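You operate a simulated robot arm through the tools that you are given. There is no shell and no other tool. Be economical: measure what you need, move in short steps, check, and stop when the job is done.

You are at the controls of a simulated two-armed robot. One attempt, no reset.

JOB
Take the folded blue rag and put it on the top of the white table. Take the leafy twig from the top of the steel island table and put it on the flat black mat top. Put the blue card stand on the top of tank three. Open the drawer of the bench by tank three, put the red scrub brush in the inside of the drawer by tank three, then shut the drawer. Turn the knob of tank two to 35 C. Take the orange pad and put it in the small steel bucket under the hose rack. Pull the drawer with the blue handle open. Do these in any order. Set down upright: blue card stand.

Only the result counts: the job must be done as asked and must still hold three seconds after the hand-in. Knocking over, shifting, dropping, spilling or breaking anything else fails it.

ROBOT AND FRAMES
Two 7-joint arms with two-finger parallel grippers on one trunk, on a base that drives. Base frame: it is fixed to the floor where the robot stands at the start and does not move with it; the origin is under the middle of the robot, x ahead of it, y to its left, z up; the surface under the hand at the start is at about z = 80. Units: cm, degrees, N and s.
The left shoulder is at the start at [5, 16.8, 115.7], the right one opposite. With the tool pointing down near the work surface each hand reaches from about 10 to 66 cm from the robot's upright axis, wherever it stands, measured 20 degrees to its own side. Places, roughly: blue card stand [450, -1550, 100]; drawer of the bench by tank three [450, -1540, 70]; drawer with the blue handle [540, 260, 70]; flat black mat top (38x25 cm) [500, 518, 88]; folded blue rag (12x7x3 cm) [60, -20, 80]; inside of the drawer by tank three [460, -1540, 70]; knob of tank two [430, -1320, 100]; leafy twig (15x4x3 cm) [560, 350, 80]; orange pad (9x7x5 cm) [530, -300, 60]; red scrub brush (12x5x9 cm) [440, -1530, 90]; small steel bucket under the hose  (26x24x20 cm) [530, -280, 70]; top of tank three [460, -1390, 130]; top of the white table [270, 350, 90]. Payload 1.57 kg a hand.
The tool frame of a hand sits at the grasp point between the pads (the TCP): z along the fingers, y along the line on which they close. The tips reach 3 cm beyond it. Largest opening 8 cm; finger width 1.7, thickness 1.2; the body of the gripper, 4 by 8.2 cm, starts 8 cm behind the TCP.
Orientation is that of the tool frame in the base frame, as [roll, pitch, yaw] about the fixed x, y, z axes, in that order (R = Rz(yaw) Ry(pitch) Rx(roll)). With the fingers straight down and closing along the base's y, the tool's x points along the base's -x, its y along +y and its z along -z.

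CONTROLS
- The arms move only by the tool play_rows. It takes "left_plan", "right_plan" or both (then of equal length, played together; a hand with none holds still); each is a list of rows, each a list of 7 numbers: the turn, a rotation vector about the tool's x, y, z in degrees, then the shift along the tool's x, y, z in cm, then the closure, from 0 (fully open) to 1 (shut). In form: [[ax, ay, az, tx, ty, tz, fingers], ...]. A call has 1 to 12 rows; each row is the pose to reach, as a shift and turn from the pose commanded when the call began, along the tool's axes at that moment. Rows are played at 5 a second. More than 5 cm and 8.6 degrees between two rows, or a gripper value outside its range, and nothing of the call is played. A pose out of reach is approached as far as the arm can. The call stops where the force on the tool passes 40 N (or 10 N more than at its start, if that is more) or the arm is blocked; 0.2 s more then pass. The fingers move at their own pace (about 4.5 cm/s each) and stop on an object; they squeeze with about 23 N. The grip force told is the motor's: it shows also when the fingers shut on nothing. Time passes only in rows, and 0.2 s behind the last, so rows that repeat a pose let the fingers close. The reply holds the time, the measured pose of the TCP, the force on the tool along the base axes, the opening and the grip force, in the units named above and with some noise, with the torque about the TCP (base axes, N m) and any sound that the robot's microphone picked up.
- Cameras (640 x 400 px; columns grow to the right, rows downward): "scene" is now at [12.36, -3.21, 136.93]; the picture's right is [-0.38, -0.93, 0.00], its down [-0.52, 0.21, -0.83] and it looks along [0.77, -0.31, -0.56] (base axes); focal length 273 px, centre (320, 200). "left" rides on the left gripper at [7.2, 0.7, -12.2] in its tool frame; the picture's right is [-0.09, 1.00, 0.00], its down [-0.84, -0.08, -0.54] and it looks along [-0.54, -0.05, 0.84] (tool axes); focal length 238 px, centre (320, 200). "right" rides on the right gripper at [7.2, -0.7, -12.2] in its tool frame; the picture's right is [0.09, 1.00, 0.00], its down [-0.84, 0.08, -0.54] and it looks along [-0.54, 0.05, 0.84] (tool axes); focal length 238 px, centre (320, 200). There is no depth. A picture from a camera that has moved, and an enlarged one, comes with that camera's place and axes in the base frame and with its lens.
- camera(camera): a new picture of that camera. No time passes.
- lift_body(by): slides the trunk up (or, below 0, down) by that many cm; the arms and the scene camera ride with it, the base frame stays. It gives what a move gives, with no picture.
- base_move(legs): drives the robot by 1 to 6 legs, each [ahead, left, turn to the left] in cm, cm and degrees, along the robot's own axes; the way and the turn of a leg run together, so that a leg with both is an arc; at most 150 cm and 180 degrees a leg. The arms and the cameras ride along, it lands a little off, and it stops where it bumps. It gives what a move gives.
- turn_head(pan, tilt): turns the head with the scene camera to pan (to the left, within 80 degrees either way) and tilt (down, from -29 to 69), counted from straight ahead of the robot. It gives what a move gives.
- inspect(camera, box): a new picture of the part [left, top, right, bottom] of that camera's present view, enlarged. No time passes.
- finish_job(): hands the job in; it is judged then, once.

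Work in short steps. Places have to be worked out from the pictures, the camera data and where the tool is seen: move nearer, look again, correct. Check each grasp and each placing, and mend what went wrong. You have 207 turns and 194 pictures in all, those below and enlarged ones among them. Open the grippers and draw the arms clear of the work before you hand the job in, unless the task says otherwise; then end with one line.

The tools are called after ">>>" as name(argument=value, ...) on one line, values as JSON. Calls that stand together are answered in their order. play_rows: Moves the arms, as the interface text tells. Its arguments: {"type":"object","properties":{"left_plan":{"type":"array"},"right_plan":{"type":"array"}},"required":[]} The other tools are called the same way: lift_body (by) slides the trunk up or down; base_move (legs) drives the base; turn_head (pan, tilt) turns the head that bears the scene camera; camera (camera) takes a picture; inspect (camera, box) takes an enlarged picture of a part of a camera's view; finish_job () hands the job in.

At the start:

```text
time_s: 0.0
left_position: [41.09, 1.48, 107.36]
left_orientation: [-180.0, 0.1, -180.0]
left_wrist_force: [-0.3, 0.1, 0.9]
left_torque: [-0.01, -0.02, 0.06]
left_gripper_width: 8.03
left_gripper_force: 0.1
right_position: [42.97, -31.15, 106.48]
right_orientation: [180.0, -0.1, 179.9]
right_wrist_force: [0.4, -1.1, 0.6]
right_torque: [0.0, -0.03, 0.0]
right_gripper_width: 8.02
right_gripper_force: 0.0
trunk travel left (down, up): [-32.5, 11.8]
robot x, y, heading: [0.05, 0.19, -0.1]
head pan, tilt: [-22.2, 34.1]
```

scene: 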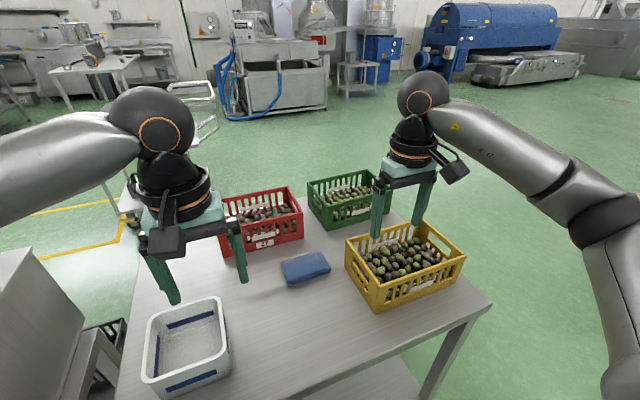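
right: 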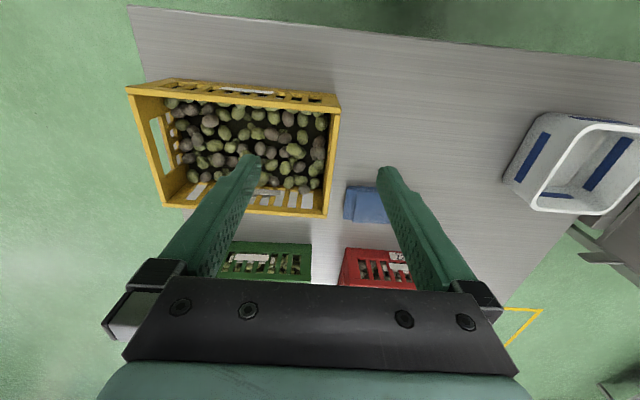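
left: 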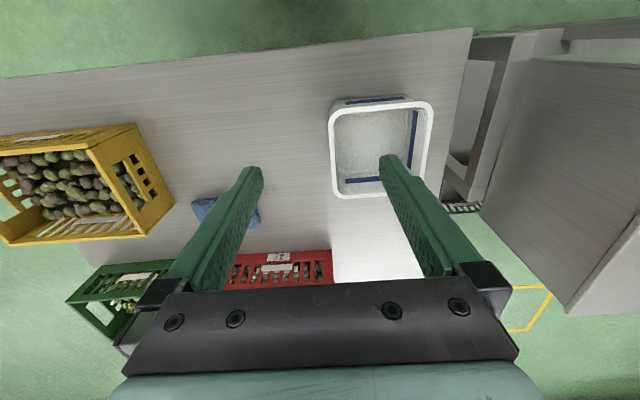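

The rag looks to be at about (60,-18,81). I'll enlarge it to find its orientation.

>>> inspect(camera="scene", box=[260, 230, 356, 290])

>>> inspect(camera="scene", box=[0, 0, 320, 200])

```text
6.67 times, centred on (308, 260) of scene
camera zoom: at [12.36, -3.21, 136.93], right [-0.38, -0.93, 0.0], down [-0.52, 0.21, -0.83], along [0.77, -0.31, -0.56], focal length 1820 px, centre (400, -200)
```

zoom: 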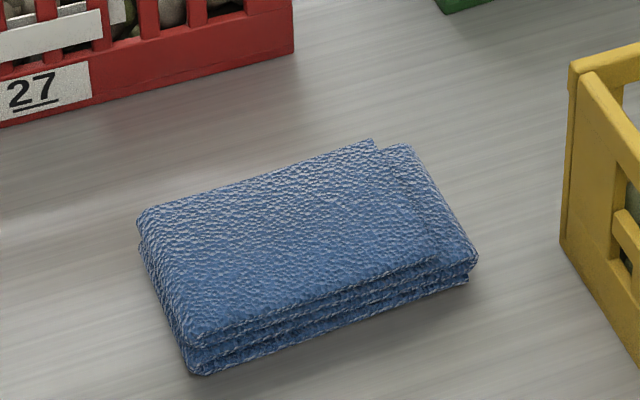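

```text
2.00 times, centred on (160, 100) of scene
camera zoom: at [12.36, -3.21, 136.93], right [-0.38, -0.93, 0.0], down [-0.52, 0.21, -0.83], along [0.77, -0.31, -0.56], focal length 546 px, centre (640, 400)
```

zoom: 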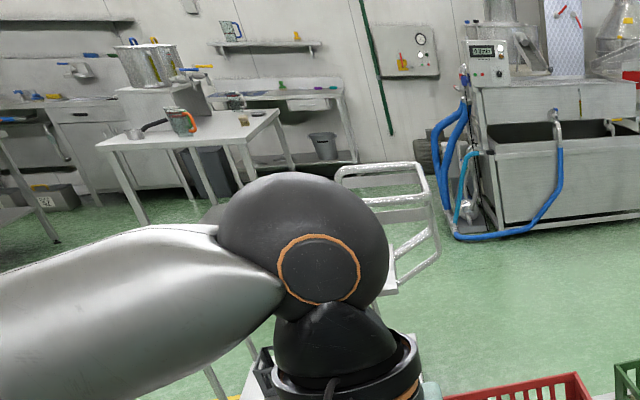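

The rag is aligned with y, centred about (60.5,-18.4), and its 7 cm side runs along x. I'll bring the right hand over it, turning the tool 90° so it closes along x.

>>> play_rows(right_plan=[[0, 0, 8.18, -1.6, 1.16, 0.9, 0], [0, 0, 16.36, -3.2, 2.3, 1.8, 0], [0, 0, 24.5, -4.8, 3.5, 2.7, 0], [0, 0, 32.7, -6.4, 4.6, 3.6, 0], [0, 0, 40.9, -8, 5.8, 4.5, 0], [0, 0, 49.1, -9.5, 7, 5.4, 0], [0, 0, 57.3, -11.1, 8.1, 6.3, 0], [0, 0, 65.5, -12.7, 9.3, 7.2, 0], [0, 0, 73.6, -14.3, 10.4, 8.1, 0], [0, 0, 81.8, -15.9, 11.6, 9, 0], [0, 0, 90, -17.5, 12.75, 10, 0], [0, 0, 90, -17.5, 12.75, 11, 0]])

>>> camera(camera="right")

```text
time_s: 2.6
left_position: [41.1, 1.37, 107.33]
left_orientation: [180.0, -0.1, -180.0]
left_wrist_force: [-0.2, 0.4, -0.5]
left_torque: [0.0, -0.02, 0.04]
left_gripper_width: 8.02
left_gripper_force: 0.0
right_position: [60.36, -18.49, 95.49]
right_orientation: [180.0, -0.1, 90.0]
right_wrist_force: [0.4, -0.3, -0.4]
right_torque: [-0.03, 0.02, 0.0]
right_gripper_width: 7.95
right_gripper_force: 0.1
trunk travel left (down, up): [-32.5, 11.8]
robot x, y, heading: [-0.18, 0.02, -0.1]
head pan, tilt: [-22.2, 34.1]
```

```text
188 pictures are left
camera right: at [59.75, -11.06, 107.74], right [1.0, 0.09, 0.0], down [0.07, -0.84, 0.54], along [0.05, -0.54, -0.84], focal length 238 px, centre (320, 200)
```

right: 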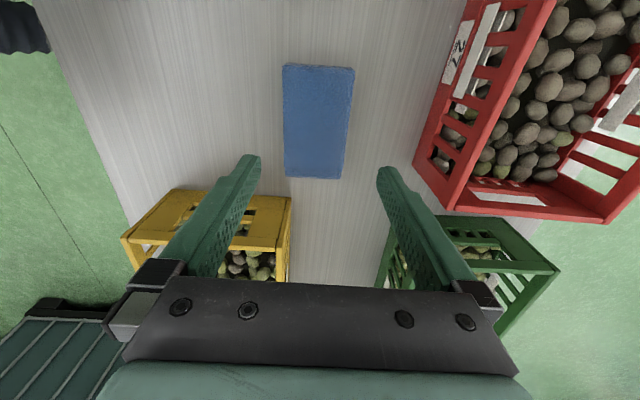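

The rag is centred on x≈60.0, y≈-18.2. I'll shift slightly, lower, grip and lift.

>>> play_rows(right_plan=[[0, 0, 0, 0.2, -0.35, 4, 0], [0, 0, 0, 0.2, -0.35, 8, 0], [0, 0, 0, 0.2, -0.35, 10.5, 0], [0, 0, 0, 0.2, -0.35, 12, 0], [0, 0, 0, 0.2, -0.35, 12, 0.5], [0, 0, 0, 0.2, -0.35, 12, 1], [0, 0, 0, 0.2, -0.35, 12, 1], [0, 0, 0, 0.2, -0.35, 9, 1], [0, 0, 0, 0.2, -0.35, 5, 1], [0, 0, 0, 0.2, -0.35, 0, 1], [0, 0, 0, 0.2, -0.35, -5, 1], [0, 0, 0, 0.2, -0.35, -10, 1]])

>>> camera(camera="right")

```text
time_s: 5.2
left_position: [40.84, 1.5, 107.47]
left_orientation: [-180.0, 0.0, 179.9]
left_wrist_force: [-0.9, -1.0, -0.2]
left_torque: [-0.01, 0.01, -0.01]
left_gripper_width: 7.97
left_gripper_force: 0.0
right_position: [60.14, -18.14, 105.55]
right_orientation: [179.9, 0.0, 90.0]
right_wrist_force: [0.0, 0.4, -0.2]
right_torque: [0.01, -0.02, 0.03]
right_gripper_width: 6.73
right_gripper_force: 23.3
trunk travel left (down, up): [-32.5, 11.8]
robot x, y, heading: [-0.21, 0.25, -0.1]
head pan, tilt: [-22.2, 34.1]
```

```text
187 pictures are left
camera right: at [59.4, -10.78, 117.88], right [1.0, 0.09, 0.0], down [0.08, -0.84, 0.54], along [0.05, -0.54, -0.84], focal length 238 px, centre (320, 200)
```

right: 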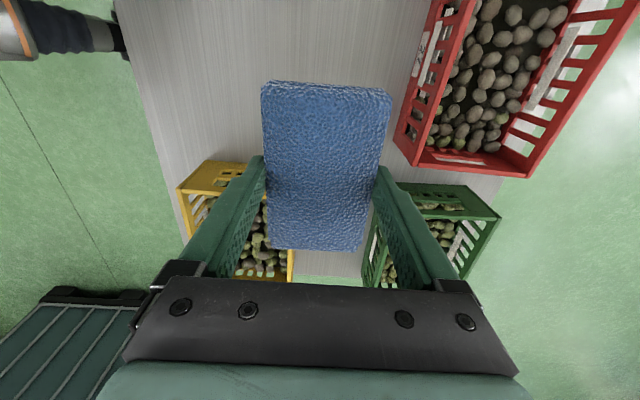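

The rag is held. I'll look around to plan the drive.

>>> turn_head(pan=75, tilt=20)

>>> camera(camera="scene")

>>> turn_head(pan=15, tilt=15)

>>> camera(camera="scene")

>>> turn_head(pan=-75, tilt=20)

>>> camera(camera="scene")

```text
time_s: 6.9
left_position: [41.04, 1.44, 107.47]
left_orientation: [180.0, 0.0, 180.0]
left_wrist_force: [0.6, 0.1, 0.1]
left_torque: [0.03, 0.01, -0.03]
left_gripper_width: 8.01
left_gripper_force: 0.1
right_position: [60.11, -18.25, 105.47]
right_orientation: [180.0, 0.0, 90.0]
right_wrist_force: [-0.7, 0.2, -1.2]
right_torque: [0.03, 0.02, -0.02]
right_gripper_width: 6.72
right_gripper_force: 23.3
trunk travel left (down, up): [-32.5, 11.8]
robot x, y, heading: [-0.15, 0.03, -0.1]
head pan, tilt: [75.0, 20.0]
```

```text
186 pictures are left
camera scene: at [6.59, 9.13, 139.18], right [0.97, -0.26, 0.0], down [-0.09, -0.33, -0.94], along [0.24, 0.91, -0.34], focal length 273 px, centre (320, 200)
```

scene: 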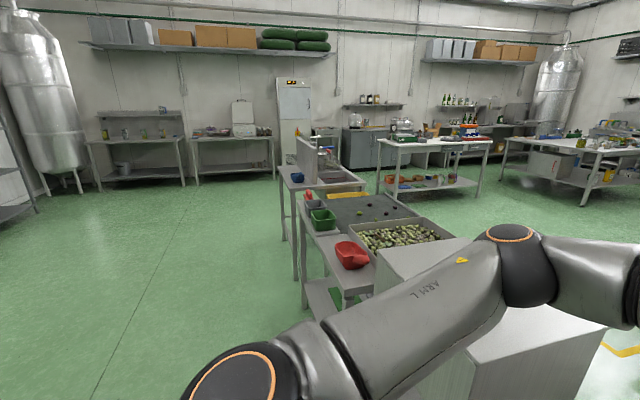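

```text
time_s: 8.2
left_position: [41.1, 1.43, 107.42]
left_orientation: [-180.0, 0.0, -180.0]
left_wrist_force: [-1.1, -0.2, 0.1]
left_torque: [-0.01, 0.0, 0.0]
left_gripper_width: 8.01
left_gripper_force: 0.0
right_position: [60.2, -18.2, 105.46]
right_orientation: [-180.0, 0.0, 90.0]
right_wrist_force: [0.1, 0.0, -0.3]
right_torque: [-0.03, 0.03, 0.0]
right_gripper_width: 6.72
right_gripper_force: 22.6
trunk travel left (down, up): [-32.5, 11.8]
robot x, y, heading: [-0.04, 0.15, -0.1]
head pan, tilt: [15.0, 15.0]
```

```text
185 pictures are left
camera scene: at [13.2, 2.56, 140.0], right [0.26, -0.97, 0.0], down [-0.25, -0.07, -0.97], along [0.93, 0.25, -0.26], focal length 273 px, centre (320, 200)
```

scene: 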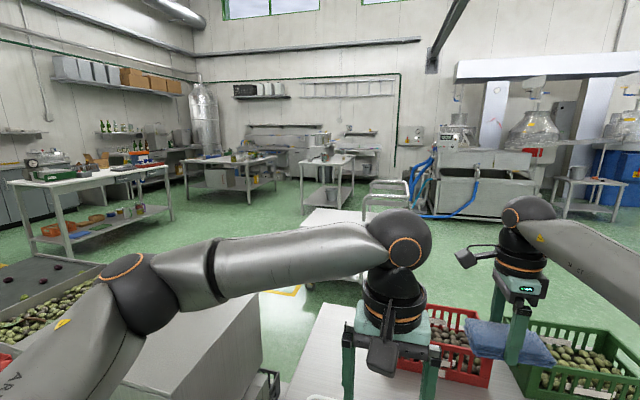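

```text
time_s: 9.9
left_position: [41.01, 1.37, 107.43]
left_orientation: [179.8, 0.0, 180.0]
left_wrist_force: [0.0, 0.2, 0.2]
left_torque: [0.0, -0.01, 0.0]
left_gripper_width: 8.01
left_gripper_force: 0.2
right_position: [60.17, -18.25, 105.33]
right_orientation: [-179.9, 0.0, 89.9]
right_wrist_force: [-0.4, 0.1, -0.6]
right_torque: [-0.02, -0.03, -0.03]
right_gripper_width: 6.69
right_gripper_force: 22.7
trunk travel left (down, up): [-32.5, 11.8]
robot x, y, heading: [-0.17, -0.01, -0.1]
head pan, tilt: [-75.0, 20.0]
```

```text
184 pictures are left
camera scene: at [6.59, -8.86, 139.18], right [-0.97, -0.26, 0.0], down [-0.09, 0.33, -0.94], along [0.24, -0.91, -0.34], focal length 273 px, centre (320, 200)
```

scene: 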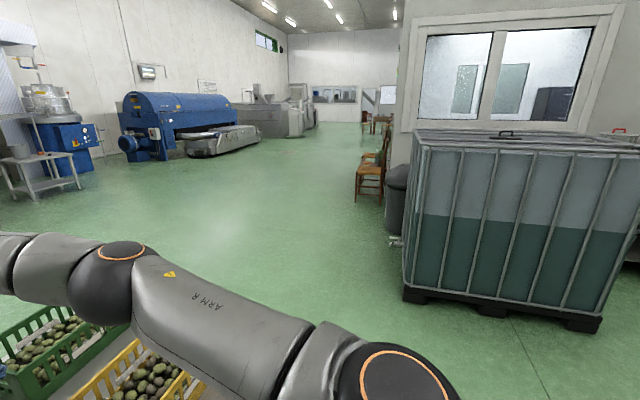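

The work table spans y≈-58..23 in front of me, and there is free floor to the right. I'll draw the right hand in, back off and go around the table on its right.

>>> play_rows(right_plan=[[0, 0, 0, -1.5, -4, -3, 1], [0, 0, 0, -3, -8, -6, 1], [0, 0, 0, -5, -12, -9, 1], [0, 0, 0, -7, -16, -11, 1], [0, 0, 0, -8, -19, -12, 1]])

>>> base_move(legs=[[-40, 0, 0], [0, -125, 0], [150, 0, 0], [50, 0, 0]])

>>> turn_head(pan=50, tilt=15)

>>> camera(camera="scene")

>>> turn_head(pan=0, tilt=15)

>>> camera(camera="scene")

```text
refused: row 1 steps farther than a row can; nothing moved
```

```text
time_s: 32.7
left_position: [200.55, -123.07, 107.29]
left_orientation: [-180.0, 0.1, -180.0]
left_wrist_force: [0.5, 0.0, -0.7]
left_torque: [-0.01, 0.01, 0.0]
left_gripper_width: 7.99
left_gripper_force: 0.1
right_position: [219.68, -142.9, 105.47]
right_orientation: [179.9, -0.1, 90.1]
right_wrist_force: [0.4, -0.6, -1.9]
right_torque: [0.01, 0.04, 0.03]
right_gripper_width: 6.73
right_gripper_force: 23.0
trunk travel left (down, up): [-32.5, 11.8]
robot x, y, heading: [159.76, -124.26, -0.0]
head pan, tilt: [-75.0, 20.0]
```

```text
time_s: 34.8
left_position: [200.42, -123.14, 107.47]
left_orientation: [-179.8, 0.0, -179.9]
left_wrist_force: [-0.1, -0.5, -0.1]
left_torque: [0.01, -0.01, 0.01]
left_gripper_width: 7.99
left_gripper_force: 0.0
right_position: [219.54, -142.81, 105.41]
right_orientation: [-180.0, 0.0, 90.1]
right_wrist_force: [-1.1, 0.1, -0.7]
right_torque: [0.02, 0.05, 0.0]
right_gripper_width: 6.71
right_gripper_force: 22.8
trunk travel left (down, up): [-32.5, 11.8]
robot x, y, heading: [159.44, -124.87, 0.3]
head pan, tilt: [50.0, 15.0]
```

```text
183 pictures are left
camera scene: at [169.59, -117.38, 140.0], right [0.77, -0.64, 0.0], down [-0.17, -0.2, -0.97], along [0.62, 0.74, -0.26], focal length 273 px, centre (320, 200)
```

scene: 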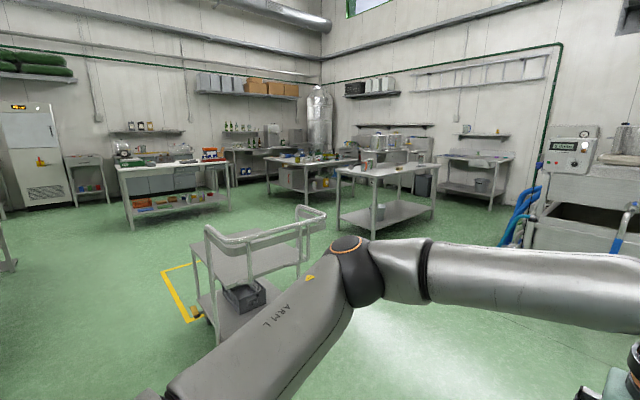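

```text
time_s: 36.0
left_position: [200.35, -123.27, 107.29]
left_orientation: [180.0, 0.0, -179.9]
left_wrist_force: [0.3, 1.0, 0.5]
left_torque: [0.0, 0.06, -0.03]
left_gripper_width: 7.99
left_gripper_force: 0.1
right_position: [219.75, -142.76, 105.42]
right_orientation: [-180.0, 0.0, 90.1]
right_wrist_force: [-0.7, 0.7, -0.4]
right_torque: [0.0, -0.01, -0.03]
right_gripper_width: 6.7
right_gripper_force: 22.8
trunk travel left (down, up): [-32.5, 11.8]
robot x, y, heading: [159.41, -124.68, 0.3]
head pan, tilt: [0.0, 15.0]
```

```text
182 pictures are left
camera scene: at [172.94, -124.52, 140.0], right [0.0, -1.0, 0.0], down [-0.26, 0.0, -0.97], along [0.97, 0.0, -0.26], focal length 273 px, centre (320, 200)
```

scene: 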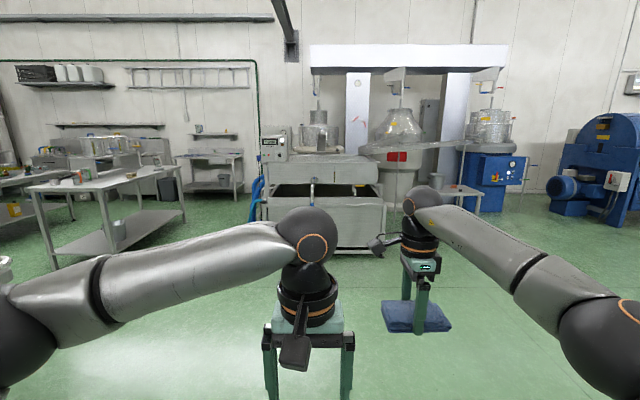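

There is a 1.2 m gap between the cart (x<310) and the table at x>430. I'll draw the hand in, go to x≈367, turn to face +y, and drive up to y≈175.

>>> play_rows(right_plan=[[0, 0, 0, -1.5, -3.5, -2, 1], [0, 0, 0, -3, -7, -4, 1], [0, 0, 0, -4.5, -10.5, -6, 1], [0, 0, 0, -6, -14, -8, 1], [0, 0, 0, -7, -17.5, -10, 1]])

>>> base_move(legs=[[150, 0, 0], [0, 0, 90], [0, -58, 0], [150, 0, 0], [140, 0, 0]])

>>> turn_head(pan=35, tilt=25)

>>> camera(camera="scene")

>>> turn_head(pan=-35, tilt=25)

>>> camera(camera="scene")

```text
time_s: 37.1
left_position: [200.42, -123.27, 107.35]
left_orientation: [-180.0, 0.0, -179.9]
left_wrist_force: [0.5, -0.3, 0.2]
left_torque: [-0.01, -0.03, -0.02]
left_gripper_width: 8.0
left_gripper_force: 0.1
right_position: [202.04, -149.86, 115.47]
right_orientation: [-180.0, 0.1, 90.1]
right_wrist_force: [-0.6, 1.1, -0.9]
right_torque: [-0.01, 0.01, 0.01]
right_gripper_width: 6.7
right_gripper_force: 22.8
trunk travel left (down, up): [-32.5, 11.8]
robot x, y, heading: [159.65, -124.86, 0.2]
head pan, tilt: [0.0, 15.0]
```

```text
time_s: 67.2
left_position: [368.36, 205.16, 107.3]
left_orientation: [179.9, 0.0, -90.6]
left_wrist_force: [0.4, -0.3, 0.2]
left_torque: [-0.01, 0.02, -0.01]
left_gripper_width: 7.99
left_gripper_force: 0.0
right_position: [395.08, 206.56, 115.34]
right_orientation: [-180.0, 0.0, 179.4]
right_wrist_force: [0.2, 0.3, -1.5]
right_torque: [0.0, 0.02, 0.04]
right_gripper_width: 6.74
right_gripper_force: 22.9
trunk travel left (down, up): [-32.5, 11.8]
robot x, y, heading: [369.43, 164.14, 89.5]
head pan, tilt: [0.0, 15.0]
```

```text
time_s: 68.2
left_position: [368.44, 205.29, 107.37]
left_orientation: [179.9, 0.1, -90.6]
left_wrist_force: [0.5, 0.5, -0.3]
left_torque: [0.0, 0.0, -0.04]
left_gripper_width: 8.03
left_gripper_force: 0.1
right_position: [395.09, 206.63, 115.29]
right_orientation: [180.0, -0.1, 179.5]
right_wrist_force: [-0.1, -1.0, -0.4]
right_torque: [0.01, 0.01, 0.01]
right_gripper_width: 6.73
right_gripper_force: 22.8
trunk travel left (down, up): [-32.5, 11.8]
robot x, y, heading: [369.73, 164.17, 89.2]
head pan, tilt: [35.0, 25.0]
```

```text
181 pictures are left
camera scene: at [364.41, 175.88, 138.38], right [0.83, 0.56, 0.0], down [0.24, -0.35, -0.91], along [-0.51, 0.75, -0.42], focal length 273 px, centre (320, 200)
```

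scene: 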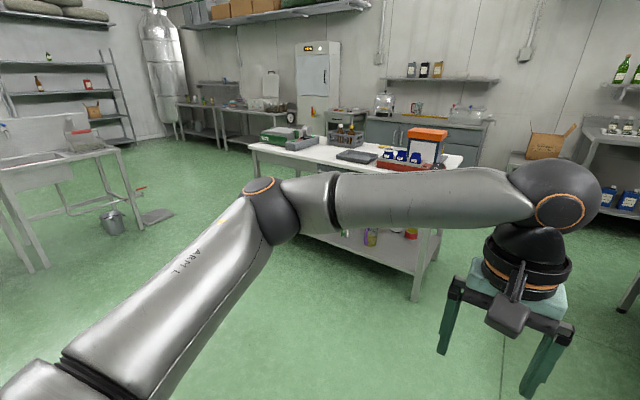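

```text
time_s: 69.6
left_position: [368.39, 205.24, 107.5]
left_orientation: [180.0, 0.0, -90.6]
left_wrist_force: [-0.3, 0.0, -0.3]
left_torque: [-0.01, 0.0, -0.02]
left_gripper_width: 8.0
left_gripper_force: 0.0
right_position: [395.04, 206.61, 115.44]
right_orientation: [179.9, 0.1, 179.3]
right_wrist_force: [-0.5, -0.2, -0.3]
right_torque: [0.04, -0.01, -0.03]
right_gripper_width: 6.72
right_gripper_force: 23.3
trunk travel left (down, up): [-32.5, 11.8]
robot x, y, heading: [369.32, 164.45, 89.2]
head pan, tilt: [-35.0, 25.0]
```

```text
180 pictures are left
camera scene: at [374.97, 175.77, 138.37], right [0.81, -0.58, 0.0], down [-0.25, -0.34, -0.91], along [0.53, 0.74, -0.42], focal length 273 px, centre (320, 200)
```

scene: 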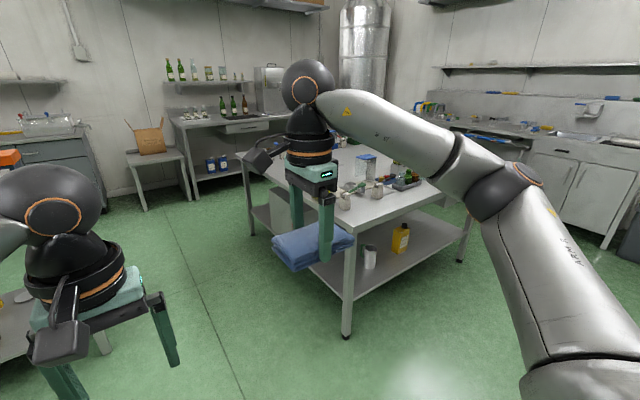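

The white table's near edge is around y≈315–325. I'll drive in front of it and look down at its top.

>>> base_move(legs=[[0, 97, 0], [92, 0, 0.8]])

>>> turn_head(pan=0, tilt=32)

>>> camera(camera="scene")

```text
time_s: 83.0
left_position: [268.9, 298.73, 107.42]
left_orientation: [-180.0, 0.1, -89.2]
left_wrist_force: [-0.1, 1.4, -0.3]
left_torque: [0.01, 0.04, 0.0]
left_gripper_width: 8.0
left_gripper_force: 0.1
right_position: [295.55, 300.62, 115.37]
right_orientation: [-180.0, 0.0, -179.2]
right_wrist_force: [-0.4, 1.0, -1.2]
right_torque: [-0.02, -0.06, 0.01]
right_gripper_width: 6.72
right_gripper_force: 23.1
trunk travel left (down, up): [-32.5, 11.8]
robot x, y, heading: [270.79, 257.73, 91.0]
head pan, tilt: [-35.0, 25.0]
```

```text
time_s: 84.0
left_position: [268.77, 298.57, 107.41]
left_orientation: [-179.9, 0.1, -89.2]
left_wrist_force: [0.0, -0.2, 0.1]
left_torque: [-0.01, -0.03, 0.03]
left_gripper_width: 7.99
left_gripper_force: 0.0
right_position: [295.59, 300.73, 115.45]
right_orientation: [179.9, -0.1, -179.1]
right_wrist_force: [-0.6, -0.1, -1.0]
right_torque: [0.02, 0.0, 0.0]
right_gripper_width: 6.72
right_gripper_force: 22.7
trunk travel left (down, up): [-32.5, 11.8]
robot x, y, heading: [270.68, 257.45, 90.8]
head pan, tilt: [0.0, 32.0]
```

```text
179 pictures are left
camera scene: at [270.81, 270.71, 137.26], right [1.0, 0.01, 0.0], down [0.01, -0.53, -0.85], along [-0.01, 0.85, -0.53], focal length 273 px, centre (320, 200)
```

scene: 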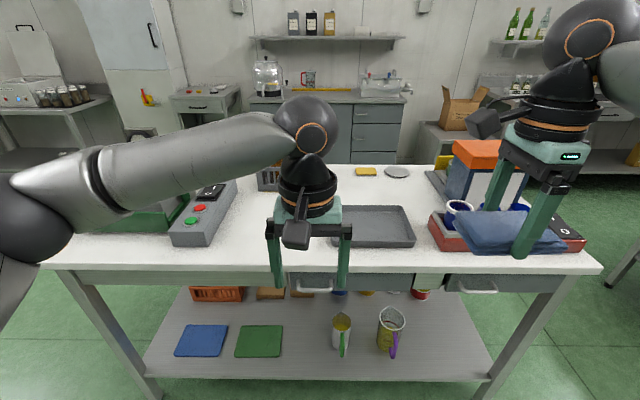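

The table edge is at y≈316. There is a free spot at x≈251–274, left of the grey tray. I'll shift the base so the right hand reaches (262,327).

>>> base_move(legs=[[0, 21, 0], [14, 0, -0.8]])

>>> camera(camera="scene")

>>> camera(camera="right")

```text
time_s: 87.4
left_position: [248.49, 312.31, 107.23]
left_orientation: [-180.0, 0.0, -90.0]
left_wrist_force: [-1.1, -0.1, -0.5]
left_torque: [0.02, 0.01, -0.02]
left_gripper_width: 8.01
left_gripper_force: 0.0
right_position: [275.09, 314.02, 115.39]
right_orientation: [179.9, 0.0, -180.0]
right_wrist_force: [-0.6, -0.1, -0.6]
right_torque: [-0.05, -0.02, 0.03]
right_gripper_width: 6.72
right_gripper_force: 22.6
trunk travel left (down, up): [-32.5, 11.8]
robot x, y, heading: [250.0, 271.35, 89.9]
head pan, tilt: [0.0, 32.0]
```

```text
178 pictures are left
camera scene: at [250.04, 284.41, 137.25], right [1.0, 0.0, 0.0], down [0.0, -0.53, -0.85], along [0.0, 0.85, -0.53], focal length 273 px, centre (320, 200)
```

scene: 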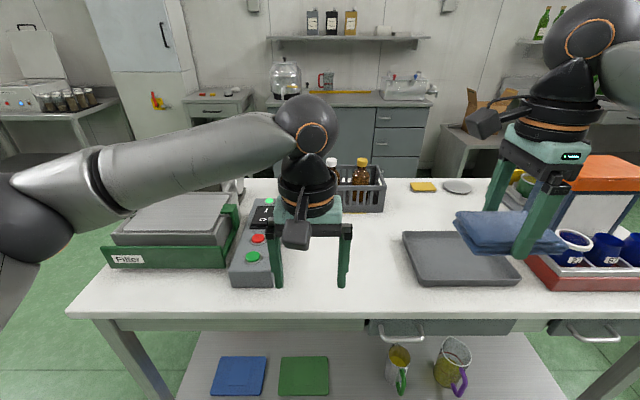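

```text
177 pictures are left
camera right: at [267.88, 313.52, 127.71], right [-0.09, 1.0, 0.0], down [0.84, 0.08, 0.54], along [0.54, 0.05, -0.84], focal length 238 px, centre (320, 200)
```

right: 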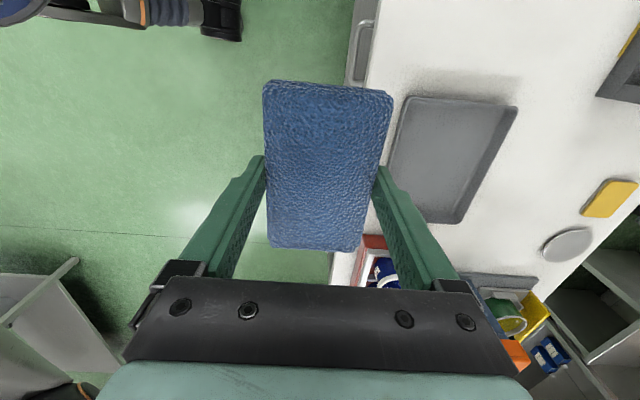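

The free spot centre is ~(256,330). I'll move the right hand over it and draw the left hand aside.

>>> play_rows(left_plan=[[0, 0, 0, 1, 3, -2, 0], [0, 0, 0, 2, 6, -4, 0], [0, 0, 0, 3, 9, -6, 0], [0, 0, 0, 4, 12, -6, 0], [0, 0, 0, 5, 12, -6, 0], [0, 0, 0, 5, 12, -6, 0], [0, 0, 0, 5, 12, -6, 0], [0, 0, 0, 5, 12, -6, 0], [0, 0, 0, 5, 12, -6, 0]], right_plan=[[0, 0, 0, 3, 2.5, 0, 1], [0, 0, 0, 6, 5, 0, 1], [0, 0, 0, 9, 7.5, 0, 1], [0, 0, 0, 12, 10, 0, 1], [0, 0, 0, 15, 12.5, 0, 1], [0, 0, 0, 18, 15, 0, 1], [0, 0, 0, 19.1, 16, 4, 1], [0, 0, 0, 19.1, 16, 8, 1], [0, 0, 0, 19.1, 16, 12, 1]])

>>> camera(camera="scene")

>>> camera(camera="right")

```text
time_s: 89.4
left_position: [236.42, 307.31, 113.39]
left_orientation: [-180.0, -0.1, -90.0]
left_wrist_force: [-0.8, -0.1, 1.0]
left_torque: [0.0, 0.0, 0.03]
left_gripper_width: 8.0
left_gripper_force: 0.1
right_position: [255.88, 330.05, 103.2]
right_orientation: [179.9, 0.0, 179.9]
right_wrist_force: [0.1, -0.5, -0.9]
right_torque: [0.0, -0.02, 0.02]
right_gripper_width: 6.7
right_gripper_force: 22.8
right hand out of reach, approached as far as the arm can: row 6, 7
trunk travel left (down, up): [-32.5, 11.8]
robot x, y, heading: [249.85, 271.29, 89.9]
head pan, tilt: [0.0, 32.0]
```

```text
176 pictures are left
camera scene: at [250.06, 284.37, 137.26], right [1.0, 0.0, 0.0], down [0.0, -0.53, -0.85], along [0.0, 0.85, -0.53], focal length 273 px, centre (320, 200)
```

scene: 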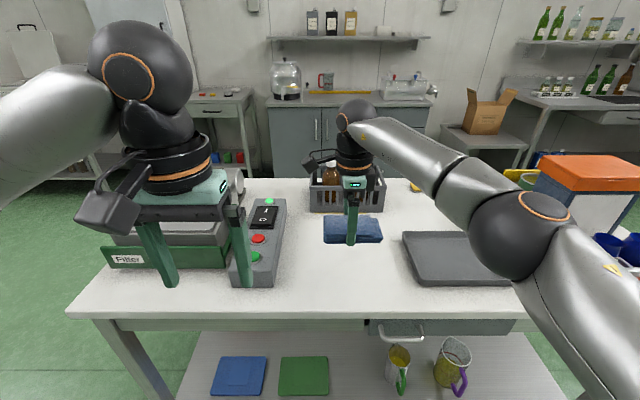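

```text
175 pictures are left
camera right: at [248.78, 329.54, 115.67], right [-0.09, 1.0, 0.0], down [0.84, 0.08, 0.54], along [0.54, 0.05, -0.84], focal length 238 px, centre (320, 200)
```

right: 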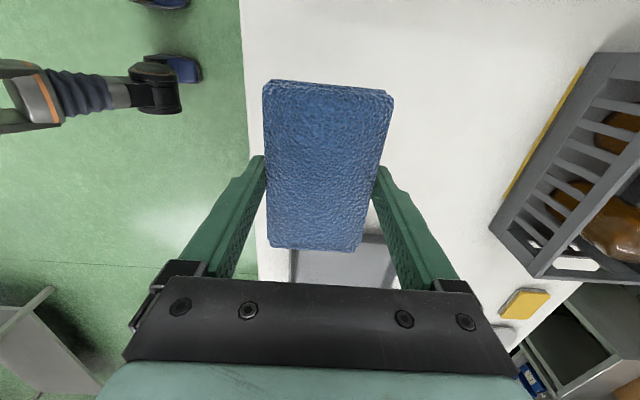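

Clear on all sides. I'll lower in fine steps until contact.

>>> play_rows(right_plan=[[0, 0, 0, 0, 0, 3, 1], [0, 0, 0, 0, 0, 6, 1], [0, 0, 0, 0, 0, 7.5, 1], [0, 0, 0, 0, 0, 8.2, 1], [0, 0, 0, 0, 0, 8.6, 1], [0, 0, 0, 0, 0, 9, 1], [0, 0, 0, 0, 0, 9.4, 1], [0, 0, 0, 0, 0, 9.8, 1], [0, 0, 0, 0, 0, 10.2, 1], [0, 0, 0, 0, 0, 10.6, 1]])

>>> inspect(camera="scene", box=[280, 180, 440, 280])

```text
time_s: 91.6
left_position: [236.45, 307.31, 113.45]
left_orientation: [-180.0, 0.1, -90.0]
left_wrist_force: [0.3, 0.2, 0.1]
left_torque: [0.01, 0.01, -0.01]
left_gripper_width: 7.99
left_gripper_force: 0.1
right_position: [256.07, 330.0, 92.81]
right_orientation: [180.0, 0.1, -179.9]
right_wrist_force: [-0.1, -0.1, -0.3]
right_torque: [0.02, -0.05, 0.04]
right_gripper_width: 6.67
right_gripper_force: 23.3
trunk travel left (down, up): [-32.5, 11.8]
robot x, y, heading: [249.86, 271.18, 90.1]
head pan, tilt: [0.0, 32.0]
```

```text
4.00 times, centred on (360, 230) of scene
camera zoom: at [250.03, 284.33, 137.26], right [1.0, 0.0, 0.0], down [0.0, -0.53, -0.85], along [0.0, 0.85, -0.53], focal length 1092 px, centre (160, 80)
```

zoom: 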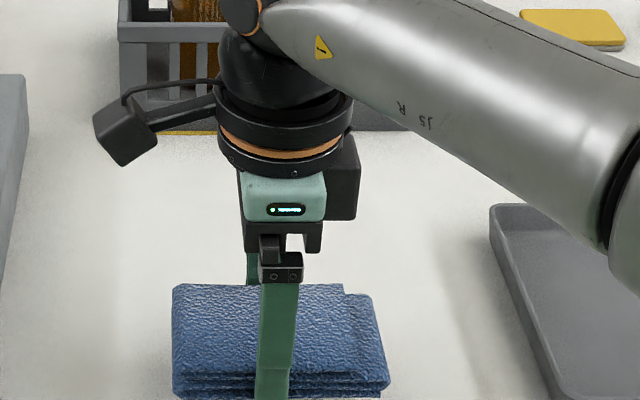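

No contact at 92.8, so I'll continue down.

>>> play_rows(right_plan=[[0, 0, 0, 0, 0, 0.4, 1], [0, 0, 0, 0, 0, 0.8, 1], [0, 0, 0, 0, 0, 1.2, 1], [0, 0, 0, 0, 0, 1.6, 1], [0, 0, 0, 0, 0, 2, 1], [0, 0, 0, 0, 0, 2.4, 1], [0, 0, 0, 0, 0, 2.8, 1], [0, 0, 0, 0, 0, 3.2, 1], [0, 0, 0, 0, 0, 3.6, 1], [0, 0, 0, 0, 0, 4, 1]])

>>> inspect(camera="scene", box=[280, 180, 440, 280])

```text
time_s: 93.8
left_position: [236.44, 307.12, 113.5]
left_orientation: [180.0, 0.2, -90.1]
left_wrist_force: [0.2, 1.0, 0.0]
left_torque: [-0.01, 0.02, 0.05]
left_gripper_width: 7.99
left_gripper_force: 0.2
right_position: [255.98, 329.95, 89.36]
right_orientation: [179.6, -0.1, 180.0]
right_wrist_force: [2.3, -1.5, 23.3]
right_torque: [-0.56, -0.38, 0.03]
right_gripper_width: 6.7
right_gripper_force: 23.2
trunk travel left (down, up): [-32.5, 11.8]
robot x, y, heading: [249.99, 271.29, 89.8]
head pan, tilt: [0.0, 32.0]
```

```text
4.00 times, centred on (360, 230) of scene
camera zoom: at [250.03, 284.07, 137.34], right [1.0, 0.0, 0.0], down [0.0, -0.53, -0.85], along [0.0, 0.85, -0.53], focal length 1092 px, centre (160, 80)
```

zoom: 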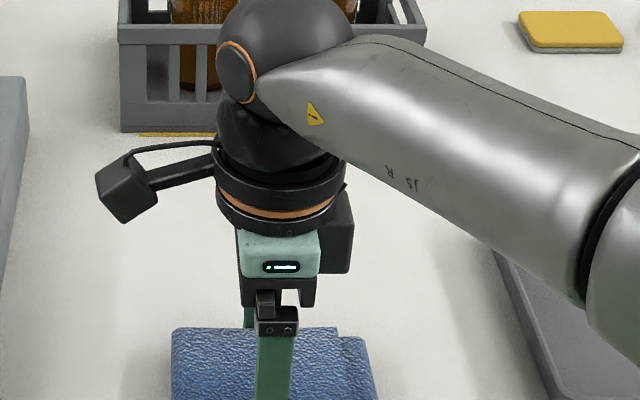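

Contact at z≈89.4. I'll ease off, release and rise.

>>> play_rows(right_plan=[[0, 0, 0, 0, 0, -0.2, 1], [0, 0, 0, 0, 0, -0.3, 0.5], [0, 0, 0, 0, 0, -0.3, 0], [0, 0, 0, 0, 0, -0.3, 0], [0, 0, 0, 0, 0, -3, 0], [0, 0, 0, 0, 0, -7.5, 0], [0, 0, 0, 0, 0, -12, 0], [0, 0, 0, 0, 0, -16, 0], [0, 0, 0, -4, -2, -18, 0], [0, 0, 0, -8, -5, -18, 0], [0, 0, 0, -12, -8, -18, 0], [0, 0, 0, -15, -12, -18, 0]])

>>> camera(camera="scene")

```text
time_s: 96.4
left_position: [236.41, 307.18, 113.52]
left_orientation: [179.9, 0.0, -90.0]
left_wrist_force: [-0.2, -0.5, 0.5]
left_torque: [-0.01, 0.01, -0.01]
left_gripper_width: 8.02
left_gripper_force: 0.1
right_position: [271.06, 317.9, 106.81]
right_orientation: [179.9, 0.0, -180.0]
right_wrist_force: [-0.6, -0.1, 0.6]
right_torque: [-0.03, -0.03, 0.02]
right_gripper_width: 7.99
right_gripper_force: 0.1
trunk travel left (down, up): [-32.5, 11.8]
robot x, y, heading: [249.9, 271.29, 90.0]
head pan, tilt: [0.0, 32.0]
```

```text
172 pictures are left
camera scene: at [250.09, 284.26, 137.27], right [1.0, 0.0, 0.0], down [0.0, -0.53, -0.85], along [0.0, 0.85, -0.53], focal length 273 px, centre (320, 200)
```

scene: 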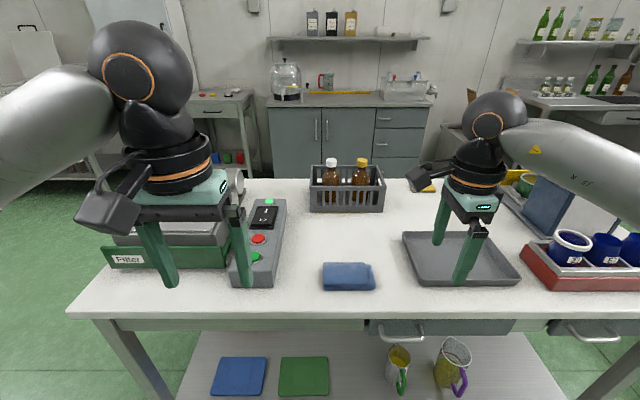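

The rag rests well on the white table. I'll back off and drive to the aisle beside the island to look at it.

>>> base_move(legs=[[-66, 0, 0], [0, -120, 0], [0, 0, -90]])

>>> turn_head(pan=15, tilt=25)

>>> camera(camera="scene")

```text
time_s: 114.2
left_position: [404.89, 216.72, 113.44]
left_orientation: [-179.9, 0.0, 179.2]
left_wrist_force: [0.1, -0.4, -1.3]
left_torque: [0.01, -0.01, 0.03]
left_gripper_width: 8.0
left_gripper_force: 0.0
right_position: [415.08, 181.87, 106.66]
right_orientation: [-180.0, 0.0, 89.2]
right_wrist_force: [-0.3, -0.4, 0.5]
right_torque: [-0.05, 0.04, 0.02]
right_gripper_width: 7.98
right_gripper_force: 0.1
trunk travel left (down, up): [-32.5, 11.8]
robot x, y, heading: [368.29, 203.89, -0.7]
head pan, tilt: [0.0, 32.0]
```

```text
time_s: 115.0
left_position: [404.88, 216.8, 113.32]
left_orientation: [180.0, 0.1, 179.2]
left_wrist_force: [-0.2, -0.2, 0.5]
left_torque: [0.02, -0.02, -0.02]
left_gripper_width: 8.01
left_gripper_force: 0.0
right_position: [415.12, 181.87, 106.76]
right_orientation: [-180.0, 0.0, 89.2]
right_wrist_force: [0.3, -0.3, -0.3]
right_torque: [0.01, 0.01, 0.04]
right_gripper_width: 8.0
right_gripper_force: 0.0
trunk travel left (down, up): [-32.5, 11.8]
robot x, y, heading: [368.79, 203.75, -0.7]
head pan, tilt: [15.0, 25.0]
```

```text
171 pictures are left
camera scene: at [381.77, 206.09, 138.37], right [0.24, -0.97, 0.0], down [-0.41, -0.1, -0.91], along [0.88, 0.22, -0.42], focal length 273 px, centre (320, 200)
```

scene: 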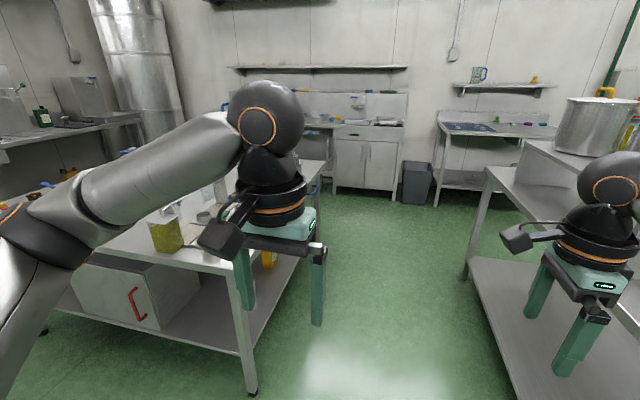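

The aisle between the island (y>252) and the next table (y<140) is free. I'll drive in along y≈197 and look at the island's side.

>>> base_move(legs=[[150, -6, 0.7], [20, 0, 0]])

>>> turn_head(pan=75, tilt=40)

>>> camera(camera="scene")

```text
refused: leg 1 is longer than a leg can be; nothing moved
```

```text
time_s: 116.3
left_position: [404.87, 216.7, 113.38]
left_orientation: [180.0, 0.0, 179.2]
left_wrist_force: [0.3, 0.1, 0.4]
left_torque: [0.03, -0.01, -0.01]
left_gripper_width: 8.02
left_gripper_force: 0.1
right_position: [415.07, 181.92, 106.75]
right_orientation: [180.0, 0.0, 89.1]
right_wrist_force: [0.0, 0.6, 0.0]
right_torque: [0.02, -0.03, 0.04]
right_gripper_width: 7.98
right_gripper_force: 0.0
trunk travel left (down, up): [-32.5, 11.8]
robot x, y, heading: [368.72, 203.74, -0.7]
head pan, tilt: [75.0, 40.0]
```

```text
170 pictures are left
camera scene: at [375.16, 212.01, 136.04], right [0.96, -0.27, 0.0], down [-0.18, -0.62, -0.77], along [0.21, 0.74, -0.64], focal length 273 px, centre (320, 200)
```

scene: 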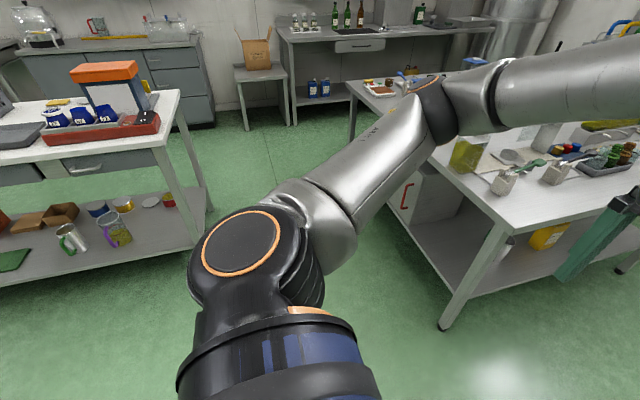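

The leg was slightly too long, so I'll split it.

>>> base_move(legs=[[100, -7, 0.7], [68, 0, 0]])

>>> camera(camera="scene")

```text
time_s: 124.8
left_position: [572.95, 208.82, 113.34]
left_orientation: [179.9, 0.0, 179.7]
left_wrist_force: [-0.2, -1.4, -0.9]
left_torque: [0.04, -0.01, -0.02]
left_gripper_width: 7.99
left_gripper_force: 0.0
right_position: [583.44, 174.11, 106.77]
right_orientation: [179.9, 0.0, 89.7]
right_wrist_force: [-0.4, 0.7, -0.6]
right_torque: [-0.02, 0.01, 0.04]
right_gripper_width: 7.97
right_gripper_force: 0.1
trunk travel left (down, up): [-32.5, 11.8]
robot x, y, heading: [536.64, 195.45, -0.2]
head pan, tilt: [75.0, 40.0]
```

```text
169 pictures are left
camera scene: at [543.25, 203.83, 136.04], right [0.96, -0.26, 0.0], down [-0.17, -0.62, -0.77], along [0.2, 0.74, -0.64], focal length 273 px, centre (320, 200)
```

scene: 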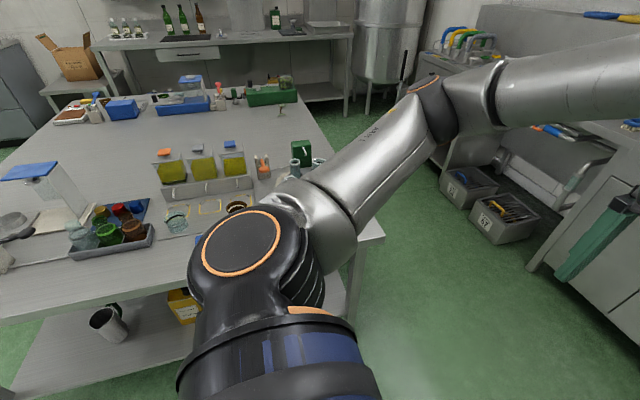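

The twig seems to be at about (561,346), near the island's +x edge. I'll turn to face the island and look for the blue-handled drawer.

>>> base_move(legs=[[0, -5, 0], [0, 0, 90]])

>>> turn_head(pan=0, tilt=50)

>>> camera(camera="scene")

```text
time_s: 129.7
left_position: [524.03, 226.69, 113.45]
left_orientation: [180.0, 0.0, -91.1]
left_wrist_force: [-0.1, -0.3, -0.1]
left_torque: [-0.02, 0.03, -0.01]
left_gripper_width: 7.98
left_gripper_force: 0.2
right_position: [558.78, 236.73, 106.82]
right_orientation: [-180.0, 0.0, 178.9]
right_wrist_force: [-0.8, 0.9, 0.2]
right_torque: [0.02, 0.01, 0.0]
right_gripper_width: 7.99
right_gripper_force: 0.1
trunk travel left (down, up): [-32.5, 11.8]
robot x, y, heading: [536.76, 190.84, 89.0]
head pan, tilt: [75.0, 40.0]
```

```text
time_s: 131.2
left_position: [523.88, 226.76, 113.46]
left_orientation: [-180.0, 0.1, -91.0]
left_wrist_force: [0.1, -0.1, 0.2]
left_torque: [-0.04, 0.01, 0.0]
left_gripper_width: 8.03
left_gripper_force: 0.0
right_position: [558.91, 236.83, 106.71]
right_orientation: [180.0, 0.1, 178.9]
right_wrist_force: [-1.0, -0.4, 0.4]
right_torque: [0.01, 0.03, 0.03]
right_gripper_width: 8.01
right_gripper_force: 0.0
trunk travel left (down, up): [-32.5, 11.8]
robot x, y, heading: [536.85, 190.33, 89.0]
head pan, tilt: [0.0, 50.0]
```

```text
168 pictures are left
camera scene: at [537.17, 202.3, 134.63], right [1.0, -0.02, 0.0], down [-0.01, -0.77, -0.64], along [0.01, 0.64, -0.77], focal length 273 px, centre (320, 200)
```

scene: 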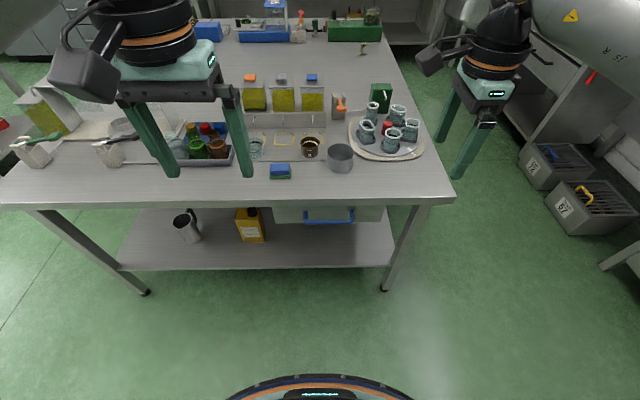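

The blue handle is at about (540,250,65). I'll fetch the twig first, since the open drawer would narrow this aisle, and drive around to the island's +x side.

>>> base_move(legs=[[0, -93, 0], [0, 0, 91], [0, -140, 0]])

>>> turn_head(pan=0, tilt=40)

>>> camera(camera="scene")

```text
time_s: 155.7
left_position: [590.93, 314.79, 113.37]
left_orientation: [180.0, -0.1, 1.8]
left_wrist_force: [-0.9, 0.3, 0.2]
left_torque: [-0.01, -0.03, 0.02]
left_gripper_width: 7.99
left_gripper_force: 0.0
right_position: [579.32, 349.14, 106.7]
right_orientation: [-180.0, 0.0, -88.3]
right_wrist_force: [0.3, -0.2, -1.0]
right_torque: [-0.02, -0.01, 0.01]
right_gripper_width: 7.98
right_gripper_force: 0.0
trunk travel left (down, up): [-32.5, 11.8]
robot x, y, heading: [626.63, 329.3, -178.2]
head pan, tilt: [0.0, 50.0]
```

```text
time_s: 156.4
left_position: [590.87, 314.82, 113.48]
left_orientation: [180.0, 0.0, 1.7]
left_wrist_force: [0.4, -0.1, -1.5]
left_torque: [0.01, 0.04, -0.01]
left_gripper_width: 8.0
left_gripper_force: 0.0
right_position: [579.24, 349.22, 106.8]
right_orientation: [179.9, 0.0, -88.3]
right_wrist_force: [-0.2, -0.1, 0.1]
right_torque: [0.01, 0.02, 0.0]
right_gripper_width: 8.02
right_gripper_force: 0.1
trunk travel left (down, up): [-32.5, 11.8]
robot x, y, heading: [626.31, 329.17, -178.5]
head pan, tilt: [0.0, 40.0]
```

```text
167 pictures are left
camera scene: at [614.25, 329.11, 136.04], right [-0.03, 1.0, 0.0], down [0.64, 0.02, -0.77], along [-0.77, -0.02, -0.64], focal length 273 px, centre (320, 200)
```

scene: 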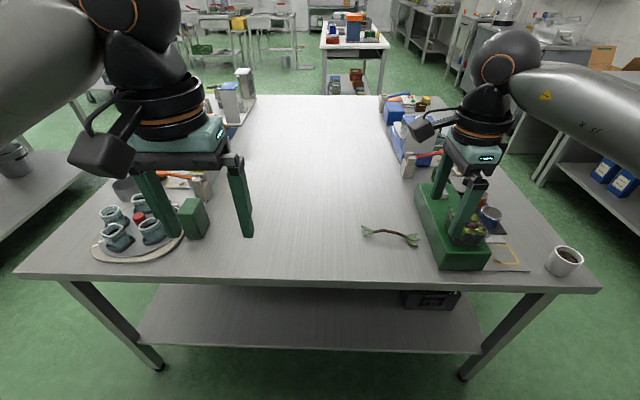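

The twig lies at about px (390,236), beside the green tray. I'll enlarge it.

>>> inspect(camera="scene", box=[340, 190, 500, 290])

>>> camera(camera="right")

```text
4.00 times, centred on (420, 240) of scene
camera zoom: at [614.25, 329.11, 136.04], right [-0.03, 1.0, 0.0], down [0.64, 0.02, -0.77], along [-0.77, -0.02, -0.64], focal length 1092 px, centre (-80, 40)
```

zoom: 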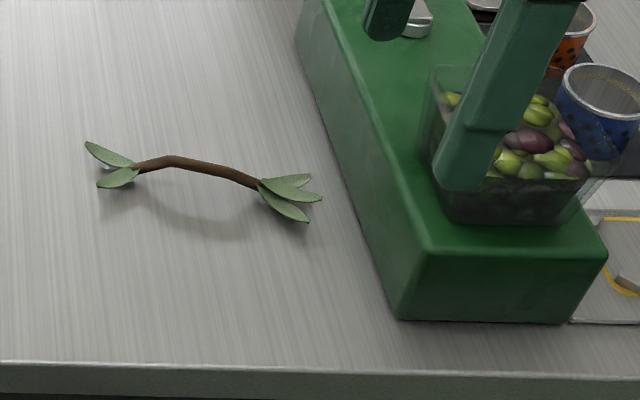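

```text
165 pictures are left
camera right: at [580.15, 342.16, 119.05], right [-0.99, -0.12, 0.0], down [-0.1, 0.83, 0.54], along [-0.07, 0.54, -0.84], focal length 238 px, centre (320, 200)
```

right: 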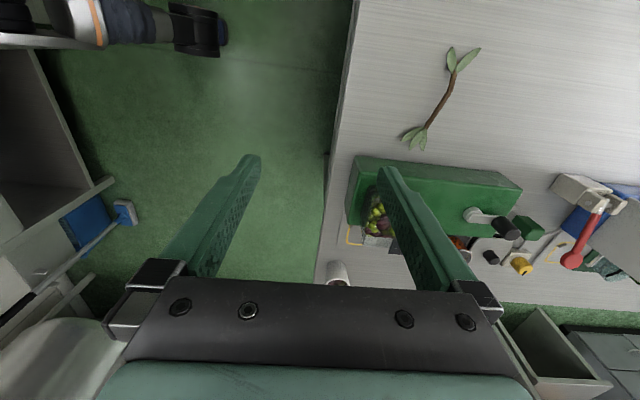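

The stem runs along y, centred ~(562,346.5). I'll bring the right hand above it.

>>> play_rows(right_plan=[[0, 0, 0, 0.5, 4, 1, 0], [0, 0, 0, 1, 8, 2, 0], [0, 0, 0, 1.5, 12, 4, 0], [0, 0, 0, 2.2, 15, 7, 0], [0, 0, 0, 2.2, 17.4, 10, 0], [0, 0, 0, 2.2, 17.4, 12, 0]])

>>> camera(camera="right")

>>> inspect(camera="scene", box=[320, 160, 480, 260])

```text
time_s: 157.8
left_position: [591.02, 314.94, 113.43]
left_orientation: [-179.9, 0.1, 1.7]
left_wrist_force: [0.1, -0.5, 0.8]
left_torque: [-0.01, 0.03, -0.03]
left_gripper_width: 7.99
left_gripper_force: 0.0
right_position: [563.26, 346.69, 94.58]
right_orientation: [-180.0, -0.1, -88.3]
right_wrist_force: [0.1, -0.5, 0.7]
right_torque: [0.01, 0.01, -0.05]
right_gripper_width: 8.02
right_gripper_force: 0.0
right hand out of reach, approached as far as the arm can: row 5, 6
trunk travel left (down, up): [-32.5, 11.8]
robot x, y, heading: [626.32, 329.26, -178.3]
head pan, tilt: [0.0, 40.0]
```

```text
164 pictures are left
camera right: at [564.21, 339.71, 106.99], right [-0.99, -0.12, 0.0], down [-0.1, 0.83, 0.54], along [-0.07, 0.54, -0.84], focal length 238 px, centre (320, 200)
```

right: 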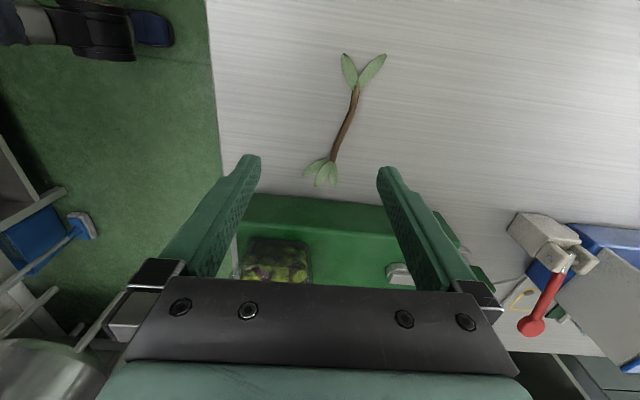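

```text
4.00 times, centred on (400, 210) of scene
camera zoom: at [614.22, 329.15, 136.04], right [-0.03, 1.0, 0.0], down [0.64, 0.02, -0.77], along [-0.77, -0.02, -0.64], focal length 1092 px, centre (0, 160)
```

zoom: 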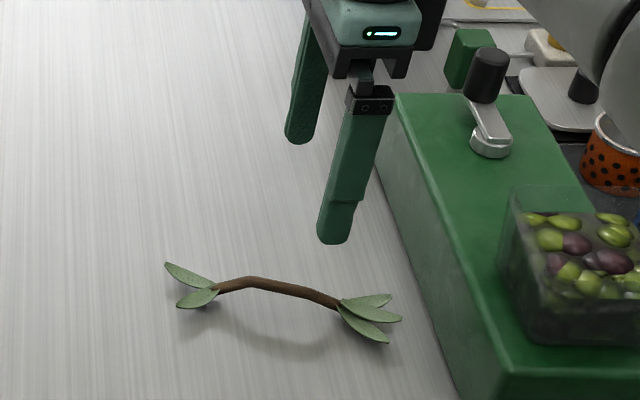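

The stem is at x≈560.7, slightly past reach. I'll move the base ahead 5 cm, then lower onto the stem.

>>> base_move(legs=[[5, 0, 0]])

>>> camera(camera="right")

```text
time_s: 158.7
left_position: [585.93, 314.63, 113.34]
left_orientation: [180.0, 0.1, 1.8]
left_wrist_force: [0.2, 0.6, -0.4]
left_torque: [0.02, -0.04, -0.02]
left_gripper_width: 7.98
left_gripper_force: 0.1
right_position: [558.43, 346.57, 94.79]
right_orientation: [180.0, 0.0, -88.2]
right_wrist_force: [0.2, 1.0, -0.1]
right_torque: [0.0, -0.03, 0.01]
right_gripper_width: 8.0
right_gripper_force: 0.0
trunk travel left (down, up): [-32.5, 11.8]
robot x, y, heading: [621.7, 329.27, -178.3]
head pan, tilt: [0.0, 40.0]
```

```text
162 pictures are left
camera right: at [559.23, 339.54, 107.0], right [-0.99, -0.12, 0.0], down [-0.1, 0.83, 0.54], along [-0.07, 0.54, -0.84], focal length 238 px, centre (320, 200)
```

right: 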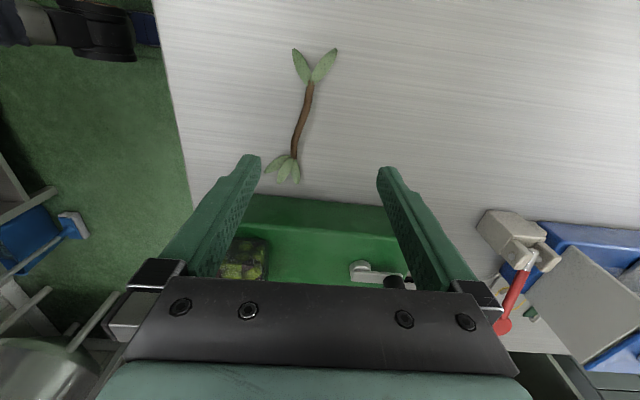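

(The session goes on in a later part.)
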